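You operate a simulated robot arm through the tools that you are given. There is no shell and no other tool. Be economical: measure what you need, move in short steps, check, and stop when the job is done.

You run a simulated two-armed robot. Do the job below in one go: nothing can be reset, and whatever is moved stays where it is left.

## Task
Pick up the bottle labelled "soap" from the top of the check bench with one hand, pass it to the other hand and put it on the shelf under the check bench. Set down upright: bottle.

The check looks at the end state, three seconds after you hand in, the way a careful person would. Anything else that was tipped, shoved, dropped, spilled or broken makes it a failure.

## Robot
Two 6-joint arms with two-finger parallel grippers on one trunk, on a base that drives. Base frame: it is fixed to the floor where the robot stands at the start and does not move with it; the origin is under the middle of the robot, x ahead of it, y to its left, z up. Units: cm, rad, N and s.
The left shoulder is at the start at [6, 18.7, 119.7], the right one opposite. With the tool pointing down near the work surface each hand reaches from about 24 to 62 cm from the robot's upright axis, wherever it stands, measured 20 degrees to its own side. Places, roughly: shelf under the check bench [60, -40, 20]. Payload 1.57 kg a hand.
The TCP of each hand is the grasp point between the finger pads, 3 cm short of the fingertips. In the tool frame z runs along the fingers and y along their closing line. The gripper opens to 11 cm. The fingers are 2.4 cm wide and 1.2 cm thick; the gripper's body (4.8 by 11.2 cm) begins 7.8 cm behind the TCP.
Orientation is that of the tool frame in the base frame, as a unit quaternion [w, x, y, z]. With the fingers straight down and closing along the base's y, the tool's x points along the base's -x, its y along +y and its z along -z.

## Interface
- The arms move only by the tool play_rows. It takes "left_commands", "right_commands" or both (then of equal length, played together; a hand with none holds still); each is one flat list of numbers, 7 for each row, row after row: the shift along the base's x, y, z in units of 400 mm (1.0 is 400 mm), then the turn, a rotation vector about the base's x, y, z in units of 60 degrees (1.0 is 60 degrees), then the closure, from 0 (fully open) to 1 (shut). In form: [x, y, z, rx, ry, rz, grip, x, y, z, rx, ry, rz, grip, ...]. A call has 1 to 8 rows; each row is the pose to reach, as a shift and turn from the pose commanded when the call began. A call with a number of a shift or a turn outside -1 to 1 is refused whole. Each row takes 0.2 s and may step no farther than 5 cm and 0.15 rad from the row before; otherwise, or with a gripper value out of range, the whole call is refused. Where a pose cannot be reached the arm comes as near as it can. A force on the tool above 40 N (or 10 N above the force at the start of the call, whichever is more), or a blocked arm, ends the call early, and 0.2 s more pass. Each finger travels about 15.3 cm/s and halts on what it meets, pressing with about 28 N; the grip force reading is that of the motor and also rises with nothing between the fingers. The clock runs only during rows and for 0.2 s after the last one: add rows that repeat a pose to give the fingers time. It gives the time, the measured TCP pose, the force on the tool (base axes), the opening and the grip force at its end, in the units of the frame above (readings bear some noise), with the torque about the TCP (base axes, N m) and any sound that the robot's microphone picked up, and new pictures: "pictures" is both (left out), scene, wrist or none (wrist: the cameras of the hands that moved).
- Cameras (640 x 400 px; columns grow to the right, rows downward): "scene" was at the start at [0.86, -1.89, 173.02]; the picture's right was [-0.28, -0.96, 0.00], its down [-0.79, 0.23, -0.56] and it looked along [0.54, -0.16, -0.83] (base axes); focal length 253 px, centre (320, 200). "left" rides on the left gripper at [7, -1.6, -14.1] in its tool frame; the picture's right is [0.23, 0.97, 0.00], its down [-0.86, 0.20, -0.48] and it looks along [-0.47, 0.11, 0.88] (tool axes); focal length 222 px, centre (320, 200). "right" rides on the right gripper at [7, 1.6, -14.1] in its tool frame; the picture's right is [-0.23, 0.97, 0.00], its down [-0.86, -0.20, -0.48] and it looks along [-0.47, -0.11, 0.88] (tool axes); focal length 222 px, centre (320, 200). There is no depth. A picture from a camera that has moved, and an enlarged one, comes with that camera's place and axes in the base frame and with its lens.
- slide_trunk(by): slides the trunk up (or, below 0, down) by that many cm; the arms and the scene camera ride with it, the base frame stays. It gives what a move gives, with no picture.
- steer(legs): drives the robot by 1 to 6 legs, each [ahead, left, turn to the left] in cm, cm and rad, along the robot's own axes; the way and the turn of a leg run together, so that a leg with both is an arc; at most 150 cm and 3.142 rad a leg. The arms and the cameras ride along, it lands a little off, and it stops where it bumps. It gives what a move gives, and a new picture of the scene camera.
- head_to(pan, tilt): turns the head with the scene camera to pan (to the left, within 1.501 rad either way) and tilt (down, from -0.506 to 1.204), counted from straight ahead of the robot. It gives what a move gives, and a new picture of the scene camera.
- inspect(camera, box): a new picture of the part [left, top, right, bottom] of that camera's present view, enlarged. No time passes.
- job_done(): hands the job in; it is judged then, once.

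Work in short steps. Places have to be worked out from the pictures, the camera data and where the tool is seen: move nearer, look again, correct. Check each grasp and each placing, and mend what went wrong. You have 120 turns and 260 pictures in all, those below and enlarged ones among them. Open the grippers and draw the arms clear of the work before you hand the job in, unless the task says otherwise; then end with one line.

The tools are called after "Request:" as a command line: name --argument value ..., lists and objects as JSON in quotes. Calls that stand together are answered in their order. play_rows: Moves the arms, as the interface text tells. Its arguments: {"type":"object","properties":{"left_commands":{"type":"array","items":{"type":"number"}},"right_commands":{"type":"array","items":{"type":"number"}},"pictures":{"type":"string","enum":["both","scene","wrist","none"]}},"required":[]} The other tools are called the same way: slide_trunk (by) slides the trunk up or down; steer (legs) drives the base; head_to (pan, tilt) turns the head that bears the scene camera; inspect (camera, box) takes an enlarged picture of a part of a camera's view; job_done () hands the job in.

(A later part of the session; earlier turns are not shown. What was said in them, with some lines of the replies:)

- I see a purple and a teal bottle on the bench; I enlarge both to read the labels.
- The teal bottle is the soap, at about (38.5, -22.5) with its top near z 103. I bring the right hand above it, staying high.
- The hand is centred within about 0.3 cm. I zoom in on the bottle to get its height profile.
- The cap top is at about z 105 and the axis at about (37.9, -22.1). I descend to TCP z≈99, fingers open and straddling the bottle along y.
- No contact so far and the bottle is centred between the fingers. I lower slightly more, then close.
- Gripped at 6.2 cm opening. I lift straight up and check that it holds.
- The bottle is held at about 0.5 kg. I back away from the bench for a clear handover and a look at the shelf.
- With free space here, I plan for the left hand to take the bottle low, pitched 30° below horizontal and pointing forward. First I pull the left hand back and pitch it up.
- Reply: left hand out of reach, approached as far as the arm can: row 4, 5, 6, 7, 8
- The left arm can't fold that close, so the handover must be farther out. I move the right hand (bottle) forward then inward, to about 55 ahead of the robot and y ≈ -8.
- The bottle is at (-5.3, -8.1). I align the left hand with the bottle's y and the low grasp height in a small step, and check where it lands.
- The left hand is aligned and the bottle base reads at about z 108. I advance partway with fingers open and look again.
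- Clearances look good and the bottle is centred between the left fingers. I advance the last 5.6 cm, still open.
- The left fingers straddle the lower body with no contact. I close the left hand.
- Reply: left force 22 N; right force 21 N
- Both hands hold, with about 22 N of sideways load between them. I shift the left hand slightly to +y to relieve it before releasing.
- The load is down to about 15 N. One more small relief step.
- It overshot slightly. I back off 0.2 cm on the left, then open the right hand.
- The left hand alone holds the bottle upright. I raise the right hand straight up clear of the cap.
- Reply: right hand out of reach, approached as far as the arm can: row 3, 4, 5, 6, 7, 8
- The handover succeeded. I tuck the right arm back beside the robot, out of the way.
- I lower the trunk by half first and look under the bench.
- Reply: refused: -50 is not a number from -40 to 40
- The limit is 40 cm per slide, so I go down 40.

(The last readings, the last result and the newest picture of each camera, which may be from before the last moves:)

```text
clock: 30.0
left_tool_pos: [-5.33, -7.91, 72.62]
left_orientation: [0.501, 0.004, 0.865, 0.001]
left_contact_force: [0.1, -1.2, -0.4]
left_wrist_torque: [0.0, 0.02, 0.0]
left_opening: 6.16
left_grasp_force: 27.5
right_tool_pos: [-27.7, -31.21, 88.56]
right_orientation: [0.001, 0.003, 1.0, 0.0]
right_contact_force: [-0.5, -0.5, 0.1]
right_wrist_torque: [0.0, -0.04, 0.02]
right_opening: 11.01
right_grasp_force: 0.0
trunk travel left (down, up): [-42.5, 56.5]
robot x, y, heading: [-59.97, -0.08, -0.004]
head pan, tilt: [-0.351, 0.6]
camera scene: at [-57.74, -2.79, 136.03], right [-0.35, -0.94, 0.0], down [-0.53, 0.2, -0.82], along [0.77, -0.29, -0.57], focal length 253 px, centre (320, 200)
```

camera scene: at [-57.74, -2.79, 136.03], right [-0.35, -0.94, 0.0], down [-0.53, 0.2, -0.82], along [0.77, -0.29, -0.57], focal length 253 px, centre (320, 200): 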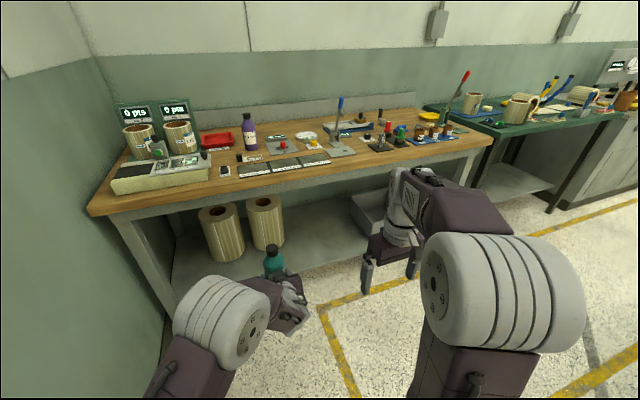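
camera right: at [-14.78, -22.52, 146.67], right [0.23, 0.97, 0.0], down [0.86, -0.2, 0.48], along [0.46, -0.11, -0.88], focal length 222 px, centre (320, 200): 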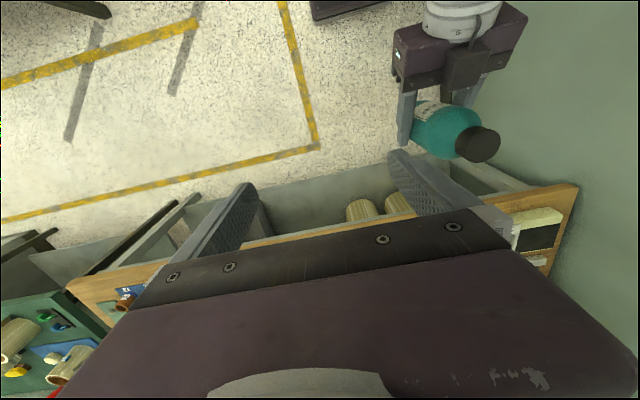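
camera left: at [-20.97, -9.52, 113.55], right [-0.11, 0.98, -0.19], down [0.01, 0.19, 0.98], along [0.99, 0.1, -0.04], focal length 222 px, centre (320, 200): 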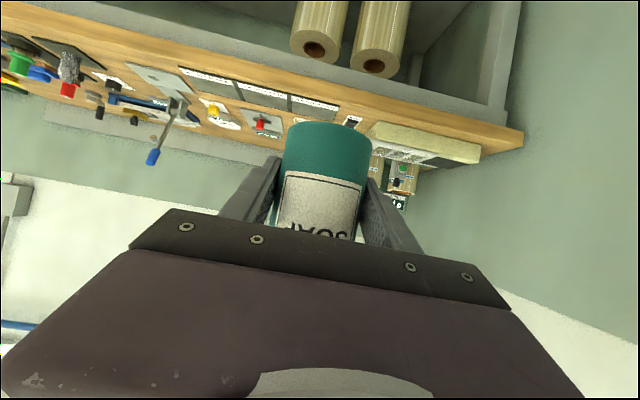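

The free shelf space lies between the rolls (y > -22) and the grey bin (y < -72), so I aim for (≈50, ≈-45). I strafe right, then lower the trunk the rest of the way.

Request:
steer --legs '[[0, -50, 0]]'

Request:
slide_trunk --by -40

Request:
head_to --pan 0.0 --tilt 0.5

```text
clock: 33.0
left_tool_pos: [-5.42, -57.88, 72.62]
left_orientation: [0.499, 0.0, 0.867, 0.004]
left_contact_force: [-0.3, -0.7, 0.7]
left_wrist_torque: [-0.02, 0.0, -0.05]
left_opening: 6.17
left_grasp_force: 27.9
right_tool_pos: [-27.59, -81.29, 88.5]
right_orientation: [0.0, 0.001, 1.0, 0.0]
right_contact_force: [-0.3, 0.1, -1.7]
right_wrist_torque: [0.0, 0.01, 0.02]
right_opening: 11.01
right_grasp_force: 0.1
trunk travel left (down, up): [-42.5, 56.5]
robot x, y, heading: [-60.03, -50.23, 0.001]
head pan, tilt: [-0.351, 0.6]
camera scene: at [-57.86, -53.14, 136.03], right [-0.34, -0.94, 0.0], down [-0.53, 0.19, -0.82], along [0.77, -0.28, -0.57], focal length 253 px, centre (320, 200)
```

scene: 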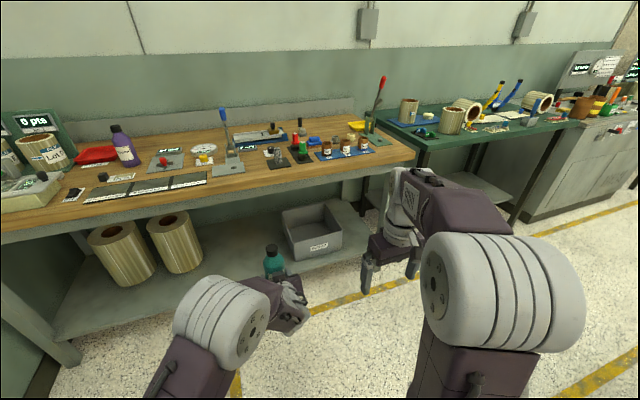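

```text
clock: 36.8
left_tool_pos: [-5.59, -57.85, 32.45]
left_orientation: [0.5, -0.001, 0.866, 0.004]
left_contact_force: [0.3, -0.5, -0.7]
left_wrist_torque: [0.0, 0.0, -0.02]
left_opening: 6.15
left_grasp_force: 28.2
right_tool_pos: [-27.53, -81.13, 48.5]
right_orientation: [0.001, 0.0, 1.0, 0.0]
right_contact_force: [0.0, -0.3, 0.4]
right_wrist_torque: [-0.04, 0.01, 0.01]
right_opening: 11.02
right_grasp_force: 0.2
trunk travel left (down, up): [-2.5, 96.5]
robot x, y, heading: [-59.97, -50.38, -0.0]
head pan, tilt: [-0.351, 0.6]
```

```text
clock: 37.7
left_tool_pos: [-5.42, -57.9, 32.66]
left_orientation: [0.5, 0.0, 0.866, 0.003]
left_contact_force: [-1.0, -0.3, 0.2]
left_wrist_torque: [0.01, 0.05, 0.02]
left_opening: 6.19
left_grasp_force: 28.2
right_tool_pos: [-27.65, -81.22, 48.64]
right_orientation: [0.0, 0.0, 1.0, 0.0]
right_contact_force: [0.1, -0.7, 0.3]
right_wrist_torque: [-0.04, 0.01, 0.0]
right_opening: 10.99
right_grasp_force: 0.1
trunk travel left (down, up): [-2.5, 96.5]
robot x, y, heading: [-60.4, -50.19, 0.007]
head pan, tilt: [0.0, 0.499]
camera scene: at [-57.08, -50.04, 96.94], right [0.0, -1.0, 0.0], down [-0.48, 0.0, -0.88], along [0.88, 0.0, -0.48], focal length 253 px, centre (320, 200)
```

scene: 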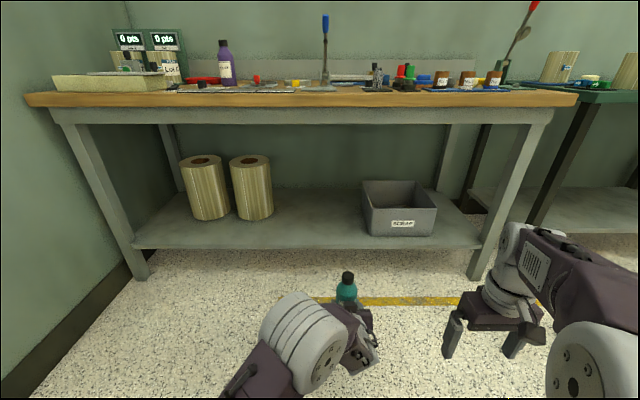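

Clear view: the shelf's front edge is at x≈37, the bin's left side at y≈-71, and the rolls' right side at y≈-24. I extend the left arm forward and left so the forearm reaches under the bench with the robot staying well back.

Request:
play_rows --left_commands '[0.05, 0.04, 0, 0, 0, 0, 0.9, 0.1, 0.08, 0, 0, 0, 0, 0.9, 0.16, 0.12, 0, 0, 0, 0, 0.9, 0.22, 0.16, 0, 0, 0, 0, 0.9, 0.28, 0.2, 0, 0, 0, 0, 0.9, 0.33, 0.24, 0, 0, 0, 0, 0.9, 0.375, 0.27, 0, 0, 0, 0, 0.9, 0.375, 0.27, 0, 0, 0, 0, 0.9]'

```text
clock: 39.5
left_tool_pos: [9.62, -47.13, 32.52]
left_orientation: [0.5, 0.0, 0.866, 0.004]
left_contact_force: [0.0, 0.0, -0.1]
left_wrist_torque: [0.02, 0.02, -0.02]
left_opening: 6.16
left_grasp_force: 27.9
right_tool_pos: [-27.59, -81.26, 48.55]
right_orientation: [0.0, 0.0, 1.0, 0.0]
right_contact_force: [-0.3, -0.5, 0.6]
right_wrist_torque: [-0.05, -0.01, -0.01]
right_opening: 11.0
right_grasp_force: 0.1
trunk travel left (down, up): [-2.5, 96.5]
robot x, y, heading: [-60.42, -50.24, 0.001]
head pan, tilt: [0.0, 0.499]
camera scene: at [-57.06, -50.02, 96.94], right [0.0, -1.0, 0.0], down [-0.48, 0.0, -0.88], along [0.88, 0.0, -0.48], focal length 253 px, centre (320, 200)
camera left: at [-5.93, -48.81, 33.52], right [-0.12, 0.97, -0.19], down [0.01, 0.19, 0.98], along [0.99, 0.11, -0.04], focal length 222 px, centre (320, 200)
```

scene: 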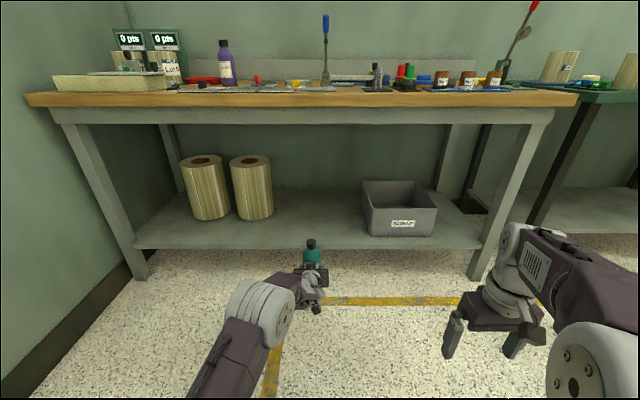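
left: 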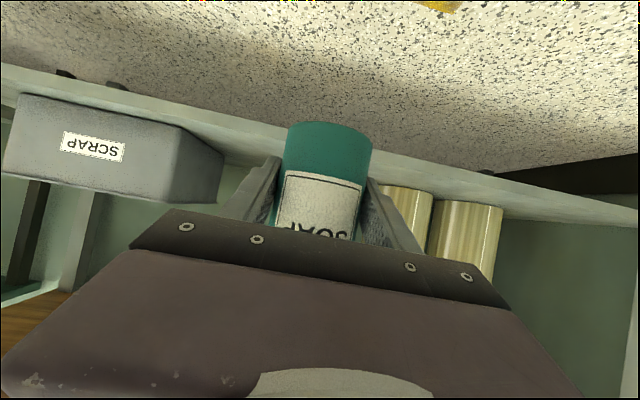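

I zoom in the left view to measure the height of the shelf's front edge before driving in.

Request:
inspect --camera "left" --box '[160, 90, 320, 190]'

Request:
inspect --camera "scene" --box '[260, 200, 380, 280]'

```text
4.00 times, centred on (240, 140) of left
camera zoom: at [-5.93, -48.81, 33.52], right [-0.12, 0.97, -0.19], down [0.01, 0.19, 0.98], along [0.99, 0.11, -0.04], focal length 888 px, centre (640, 440)
```

zoom: 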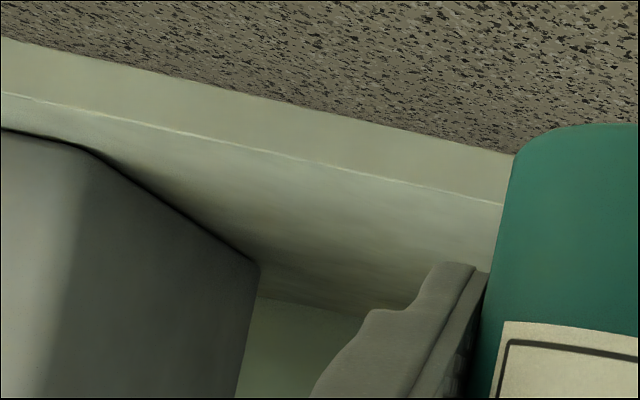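

```text
5.00 times, centred on (320, 240) of scene
camera zoom: at [-57.06, -50.02, 96.94], right [0.0, -1.0, 0.0], down [-0.48, 0.0, -0.88], along [0.88, 0.0, -0.48], focal length 1265 px, centre (320, 0)
```

zoom: 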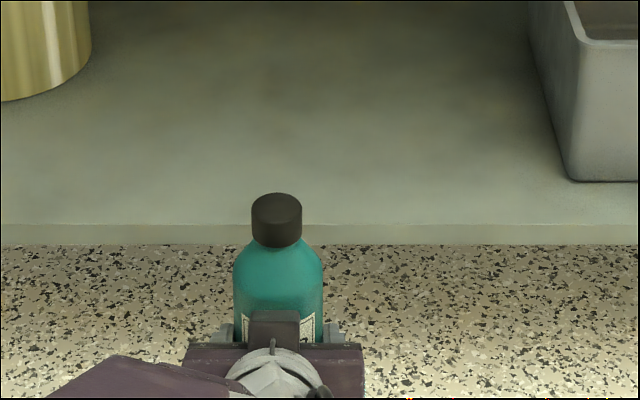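

Shelf top measures about z 20–22 and the bottle base is at about 28, so it's clear to drive forward 42 cm.

Request:
steer --legs '[[42, 0, 0]]'

Request:
inspect --camera "left" --box '[0, 0, 640, 400]'

```text
clock: 42.0
left_tool_pos: [51.22, -46.7, 32.43]
left_orientation: [0.499, -0.002, 0.867, 0.004]
left_contact_force: [-0.7, -0.3, -0.2]
left_wrist_torque: [0.02, 0.0, 0.0]
left_opening: 6.17
left_grasp_force: 27.9
right_tool_pos: [13.96, -80.81, 48.7]
right_orientation: [0.0, -0.003, 1.0, 0.0]
right_contact_force: [-1.5, 0.0, 0.3]
right_wrist_torque: [-0.02, -0.01, 0.0]
right_opening: 10.98
right_grasp_force: 0.1
trunk travel left (down, up): [-2.5, 96.5]
robot x, y, heading: [-18.66, -50.15, 0.001]
head pan, tilt: [0.0, 0.499]
camera scene: at [-15.63, -49.87, 96.94], right [0.01, -1.0, 0.0], down [-0.48, 0.0, -0.88], along [0.88, 0.01, -0.48], focal length 253 px, centre (320, 200)
```

scene: 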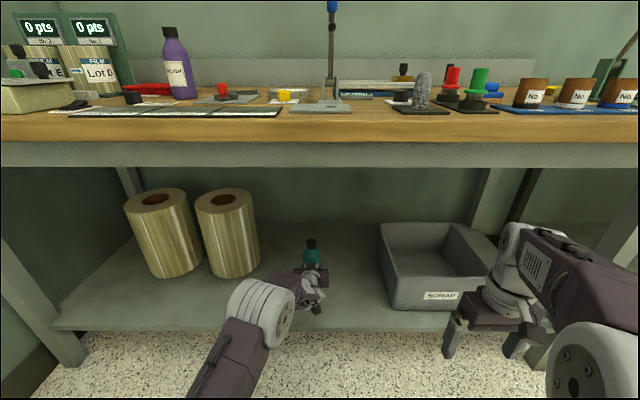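

```text
1.00 times, centred on (320, 200) of left
camera zoom: at [35.49, -48.4, 33.52], right [-0.12, 0.97, -0.19], down [0.01, 0.19, 0.98], along [0.99, 0.12, -0.04], focal length 222 px, centre (320, 200)
```

zoom: 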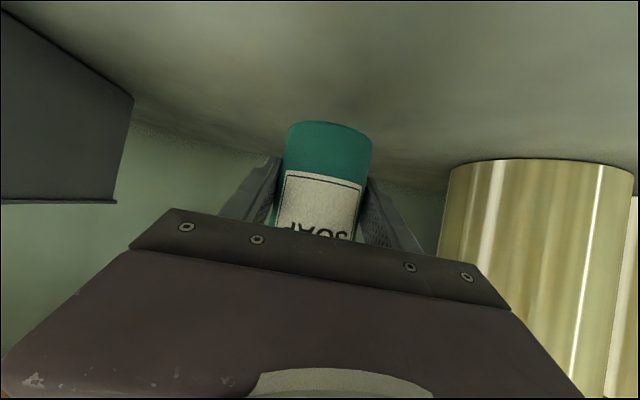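

The bottle is over free shelf at (51, -47). I lower 4 cm first.

Request:
play_rows --left_commands '[0, 0, -0.04, 0, 0, 0, 0.9, 0, 0, -0.08, 0, 0, 0, 0.9, 0, 0, -0.1, 0, 0, 0, 0.9, 0, 0, -0.1, 0, 0, 0, 0.9]' --pictures "wrist"

```text
clock: 43.0
left_tool_pos: [51.13, -46.8, 28.52]
left_orientation: [0.499, -0.002, 0.866, 0.004]
left_contact_force: [-0.7, 0.5, 0.0]
left_wrist_torque: [0.01, 0.0, 0.01]
left_opening: 6.19
left_grasp_force: 27.5
right_tool_pos: [13.94, -80.86, 48.75]
right_orientation: [0.0, -0.003, 1.0, 0.001]
right_contact_force: [0.7, -0.6, 0.6]
right_wrist_torque: [0.0, -0.02, -0.02]
right_opening: 10.98
right_grasp_force: 0.1
trunk travel left (down, up): [-2.5, 96.5]
robot x, y, heading: [-19.02, -49.89, 0.009]
head pan, tilt: [0.0, 0.499]
camera left: at [35.44, -48.53, 29.55], right [-0.12, 0.97, -0.19], down [0.01, 0.19, 0.98], along [0.99, 0.12, -0.04], focal length 222 px, centre (320, 200)
```

left: 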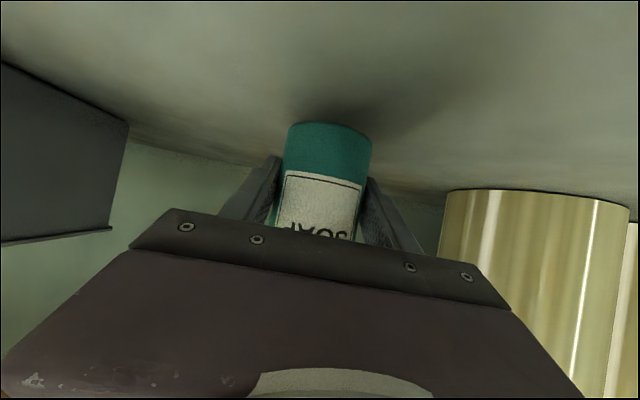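

No contact yet. I descend in 0.3 cm steps and watch the force.

Request:
play_rows --left_commands '[0, 0, -0.0075, 0, 0, 0, 0.9, 0, 0, -0.015, 0, 0, 0, 0.9, 0, 0, -0.0225, 0, 0, 0, 0.9, 0, 0, -0.03, 0, 0, 0, 0.9, 0, 0, -0.0375, 0, 0, 0, 0.9]' --pictures "wrist"

```text
clock: 44.2
left_tool_pos: [51.07, -46.66, 27.09]
left_orientation: [0.5, -0.002, 0.866, 0.004]
left_contact_force: [-0.6, 0.5, 0.2]
left_wrist_torque: [0.0, 0.02, 0.03]
left_opening: 6.17
left_grasp_force: 27.8
right_tool_pos: [14.03, -80.93, 48.63]
right_orientation: [0.0, -0.003, 1.0, 0.001]
right_contact_force: [0.9, -0.2, 0.8]
right_wrist_torque: [0.0, 0.0, 0.0]
right_opening: 10.99
right_grasp_force: 0.1
trunk travel left (down, up): [-2.5, 96.5]
robot x, y, heading: [-18.68, -50.42, 0.006]
head pan, tilt: [0.0, 0.499]
camera left: at [35.48, -48.36, 28.13], right [-0.12, 0.97, -0.19], down [0.01, 0.19, 0.98], along [0.99, 0.12, -0.04], focal length 222 px, centre (320, 200)
```

left: 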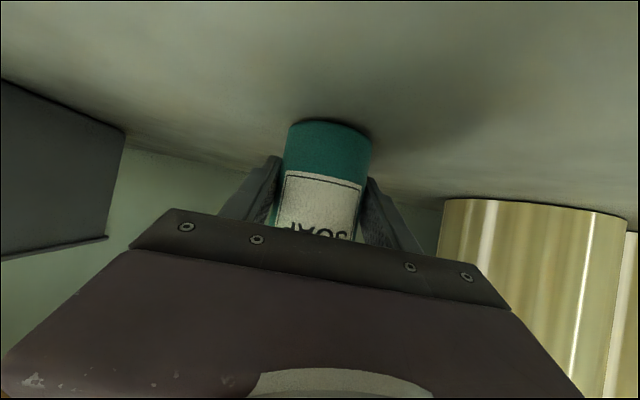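

The shadow is closing in. I continue in finer steps.

Request:
play_rows --left_commands '[0, 0, -0.006, 0, 0, 0, 0.9, 0, 0, -0.012, 0, 0, 0, 0.9, 0, 0, -0.018, 0, 0, 0, 0.9, 0, 0, -0.024, 0, 0, 0, 0.9]' --pictures "wrist"

```text
clock: 45.2
left_tool_pos: [51.13, -46.64, 26.54]
left_orientation: [0.505, -0.003, 0.863, 0.005]
left_contact_force: [2.8, 3.1, 18.3]
left_wrist_torque: [-0.2, 0.42, -0.06]
left_opening: 6.19
left_grasp_force: 28.0
right_tool_pos: [13.95, -80.83, 48.7]
right_orientation: [0.001, -0.004, 1.0, 0.0]
right_contact_force: [0.2, -1.0, 0.5]
right_wrist_torque: [0.0, -0.04, 0.0]
right_opening: 11.0
right_grasp_force: 0.0
trunk travel left (down, up): [-2.5, 96.5]
robot x, y, heading: [-18.94, -49.79, 0.007]
head pan, tilt: [0.0, 0.499]
camera left: at [35.56, -48.37, 27.5], right [-0.12, 0.97, -0.19], down [0.0, 0.2, 0.98], along [0.99, 0.12, -0.02], focal length 222 px, centre (320, 200)
```

left: 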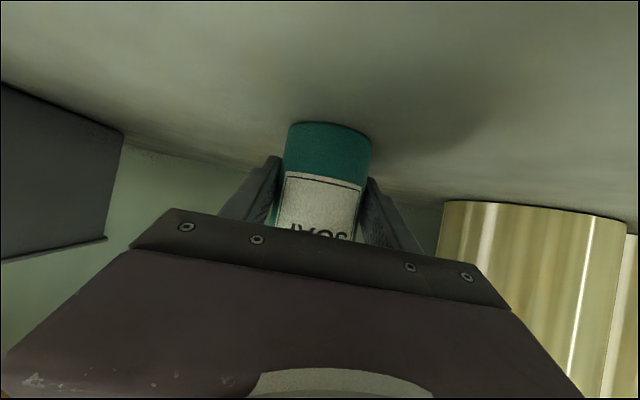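

Contact at TCP z 26.5, matching the shelf at about 22. I ease up 0.3 cm to unload, then open the left hand.

Request:
play_rows --left_commands '[0, 0, 0.005, 0, 0, 0, 0.9, 0, 0, 0.009, 0, 0, 0, 0.9, 0, 0, 0.009, 0, 0, 0, 0.9]' --pictures "none"

```text
clock: 46.0
left_tool_pos: [51.1, -46.66, 26.63]
left_orientation: [0.501, -0.003, 0.865, 0.005]
left_contact_force: [4.5, 7.2, 14.0]
left_wrist_torque: [-0.16, -0.5, 0.19]
left_opening: 6.16
left_grasp_force: 27.9
right_tool_pos: [13.93, -80.73, 48.86]
right_orientation: [0.001, -0.004, 1.0, 0.0]
right_contact_force: [-0.5, -0.1, -0.7]
right_wrist_torque: [-0.01, -0.01, -0.01]
right_opening: 11.02
right_grasp_force: 0.0
trunk travel left (down, up): [-2.5, 96.5]
robot x, y, heading: [-18.88, -49.83, 0.004]
head pan, tilt: [0.0, 0.499]
```

It still presses with 14 N, so I ease up a bit more.

Request:
play_rows --left_commands '[0, 0, 0.003, 0, 0, 0, 0.9, 0, 0, 0.003, 0, 0, 0, 0.9]' --pictures "none"

```text
clock: 46.6
left_tool_pos: [50.98, -46.63, 26.65]
left_orientation: [0.5, -0.002, 0.866, 0.004]
left_contact_force: [2.9, 4.0, 10.1]
left_wrist_torque: [0.06, -0.47, 0.15]
left_opening: 6.19
left_grasp_force: 27.7
right_tool_pos: [13.97, -80.82, 48.72]
right_orientation: [0.001, -0.002, 1.0, -0.001]
right_contact_force: [0.7, -0.2, 0.3]
right_wrist_torque: [0.02, -0.03, -0.02]
right_opening: 11.03
right_grasp_force: 0.1
trunk travel left (down, up): [-2.5, 96.5]
robot x, y, heading: [-18.67, -49.92, 0.007]
head pan, tilt: [0.0, 0.499]
```

Still 10 N; one more 0.15 cm.

Request:
play_rows --left_commands '[0, 0, 0.004, 0, 0, 0, 0.9, 0, 0, 0.004, 0, 0, 0, 0.9]' --pictures "wrist"

```text
clock: 47.2
left_tool_pos: [51.0, -46.77, 26.67]
left_orientation: [0.499, -0.002, 0.867, 0.004]
left_contact_force: [-0.9, -2.1, 1.8]
left_wrist_torque: [-0.1, -0.16, -0.03]
left_opening: 6.18
left_grasp_force: 28.1
right_tool_pos: [14.0, -80.9, 48.7]
right_orientation: [0.0, -0.003, 1.0, 0.0]
right_contact_force: [0.0, 0.8, 0.5]
right_wrist_torque: [0.0, 0.0, -0.01]
right_opening: 10.97
right_grasp_force: 0.0
trunk travel left (down, up): [-2.5, 96.5]
robot x, y, heading: [-18.89, -49.78, 0.003]
head pan, tilt: [0.0, 0.499]
camera left: at [35.42, -48.46, 27.71], right [-0.12, 0.97, -0.19], down [0.02, 0.19, 0.98], along [0.99, 0.11, -0.04], focal length 222 px, centre (320, 200)
```

left: 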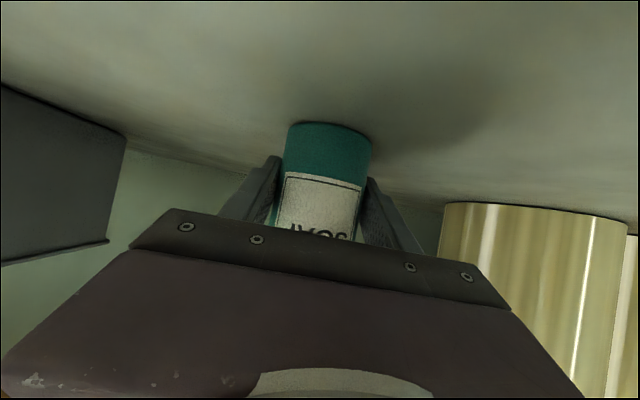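

The load is nearly neutral and the bottle is resting. I open the hand gradually without moving it.

Request:
play_rows --left_commands '[0, 0, 0, 0, 0, 0, 0.42, 0, 0, 0, 0, 0, 0, 0.38, 0, 0, 0, 0, 0, 0, 0.3, 0, 0, 0, 0, 0, 0, 0.15, 0, 0, 0, 0, 0, 0, 0, 0, 0, 0, 0, 0, 0, 0, 0, 0, 0, 0, 0, 0, 0]'

```text
clock: 48.8
left_tool_pos: [51.14, -46.59, 26.8]
left_orientation: [0.5, -0.002, 0.866, 0.004]
left_contact_force: [-0.3, -0.4, 0.1]
left_wrist_torque: [-0.01, -0.02, -0.01]
left_opening: 11.01
left_grasp_force: 0.1
right_tool_pos: [13.98, -80.91, 48.61]
right_orientation: [0.0, -0.002, 1.0, 0.0]
right_contact_force: [0.0, 0.5, 1.1]
right_wrist_torque: [-0.02, 0.06, -0.02]
right_opening: 11.03
right_grasp_force: 0.1
trunk travel left (down, up): [-2.5, 96.5]
robot x, y, heading: [-18.85, -49.93, 0.005]
head pan, tilt: [0.0, 0.499]
camera scene: at [-15.67, -49.87, 96.94], right [0.01, -1.0, 0.0], down [-0.48, 0.0, -0.88], along [0.88, 0.01, -0.48], focal length 253 px, centre (320, 200)
camera left: at [35.52, -48.39, 27.79], right [-0.12, 0.97, -0.19], down [0.01, 0.19, 0.98], along [0.99, 0.12, -0.04], focal length 222 px, centre (320, 200)
```

scene: 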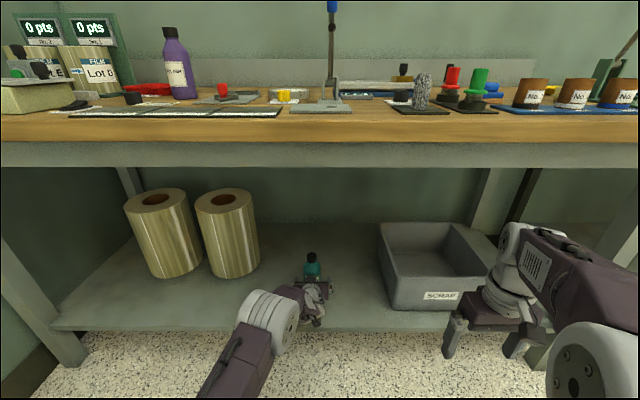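
left: 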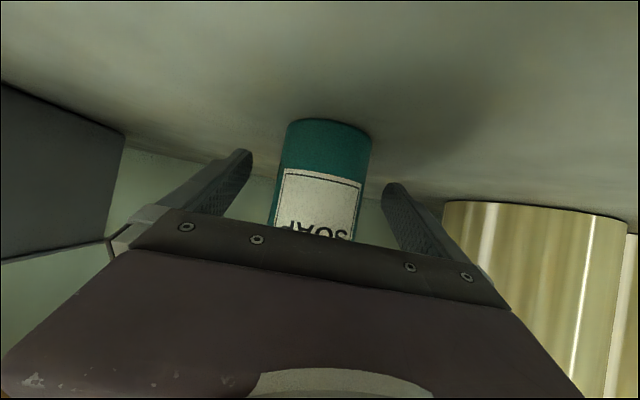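

Released and standing. I withdraw the left hand straight back along -x.

Request:
play_rows --left_commands '[-0.04, 0, 0, 0, 0, 0, 0, -0.1, 0, 0, 0, 0, 0, 0, -0.17, 0, 0, 0, 0, 0, 0, -0.25, 0, 0, 0, 0, 0, 0, -0.33, 0, 0.02, 0, 0, 0, 0, -0.38, 0, 0.05, 0, 0, 0, 0]'

```text
clock: 50.2
left_tool_pos: [35.83, -46.68, 28.96]
left_orientation: [0.499, -0.001, 0.867, 0.008]
left_contact_force: [0.1, -0.5, -0.9]
left_wrist_torque: [0.01, 0.01, 0.01]
left_opening: 11.01
left_grasp_force: 0.1
right_tool_pos: [13.89, -80.85, 48.72]
right_orientation: [0.001, -0.003, 1.0, 0.0]
right_contact_force: [-0.4, -0.3, -0.5]
right_wrist_torque: [0.0, -0.01, 0.01]
right_opening: 11.02
right_grasp_force: 0.0
trunk travel left (down, up): [-2.5, 96.5]
robot x, y, heading: [-18.67, -49.93, 0.007]
head pan, tilt: [0.0, 0.499]
camera scene: at [-15.67, -49.87, 96.94], right [0.01, -1.0, 0.0], down [-0.48, 0.0, -0.88], along [0.88, 0.01, -0.48], focal length 253 px, centre (320, 200)
camera left: at [20.26, -48.46, 29.99], right [-0.12, 0.97, -0.18], down [0.01, 0.19, 0.98], along [0.99, 0.12, -0.04], focal length 222 px, centre (320, 200)
```

scene: 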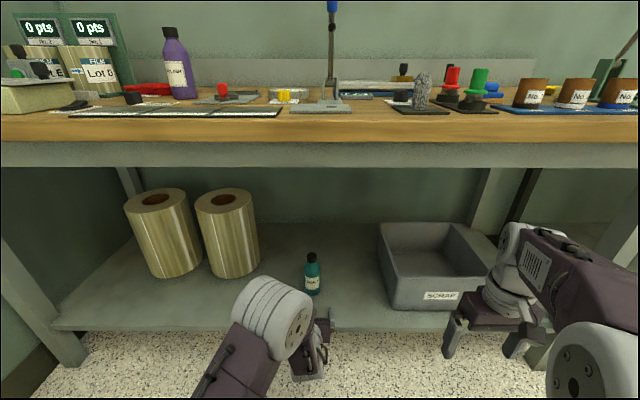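
left: 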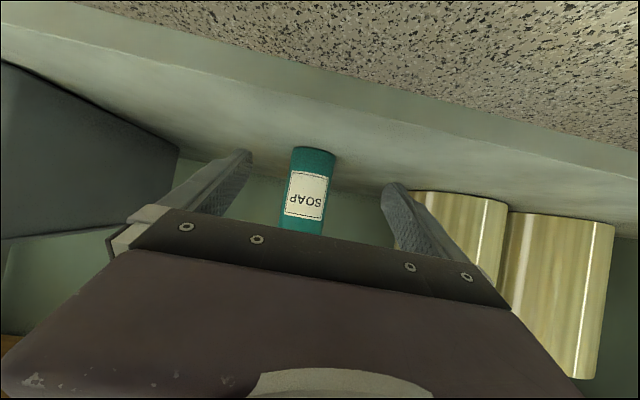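

The bottle stands upright on the shelf, untouched by the withdrawal. I back the robot off to clear the bench and take a last look.

Request:
steer --legs '[[-35, 0, 0]]'

Request:
inspect --camera "scene" --box '[200, 150, 440, 300]'

```text
clock: 52.5
left_tool_pos: [1.41, -46.84, 28.97]
left_orientation: [0.498, -0.003, 0.867, 0.009]
left_contact_force: [-0.1, 0.2, 1.0]
left_wrist_torque: [0.03, 0.01, 0.0]
left_opening: 11.02
left_grasp_force: 0.0
right_tool_pos: [-20.44, -80.99, 48.71]
right_orientation: [0.0, -0.004, 1.0, 0.0]
right_contact_force: [0.5, 1.1, -0.3]
right_wrist_torque: [0.0, -0.01, 0.0]
right_opening: 11.0
right_grasp_force: 0.0
trunk travel left (down, up): [-2.5, 96.5]
robot x, y, heading: [-53.4, -50.36, 0.007]
head pan, tilt: [0.0, 0.499]
camera scene: at [-50.16, -50.09, 96.94], right [0.01, -1.0, 0.0], down [-0.48, 0.0, -0.88], along [0.88, 0.01, -0.48], focal length 253 px, centre (320, 200)
```

scene: 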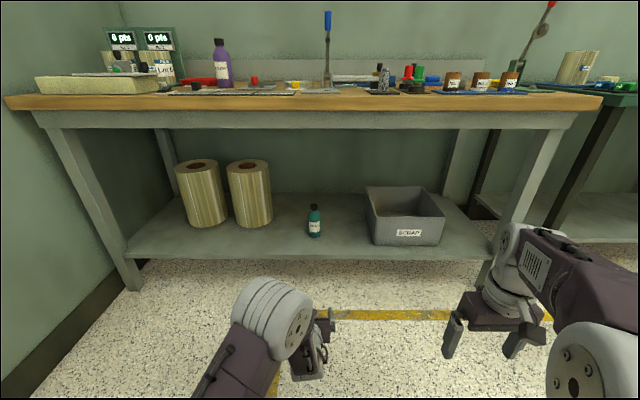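

```text
2.67 times, centred on (320, 225) of scene
camera zoom: at [-50.16, -50.09, 96.94], right [0.01, -1.0, 0.0], down [-0.48, 0.0, -0.88], along [0.88, 0.01, -0.48], focal length 675 px, centre (320, 133)
```

zoom: 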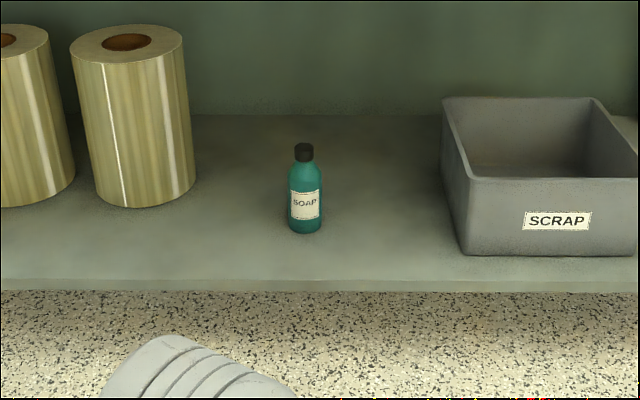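

The soap bottle is upright on the shelf, nothing else has moved, and both grippers are open and clear. I hand in.

Request:
job_done

```text
The job is handed in.
```

The soap bottle was picked up with the right hand, passed to the left, and now stands upright on the shelf under the check bench; nothing else appears to have moved in the last view.
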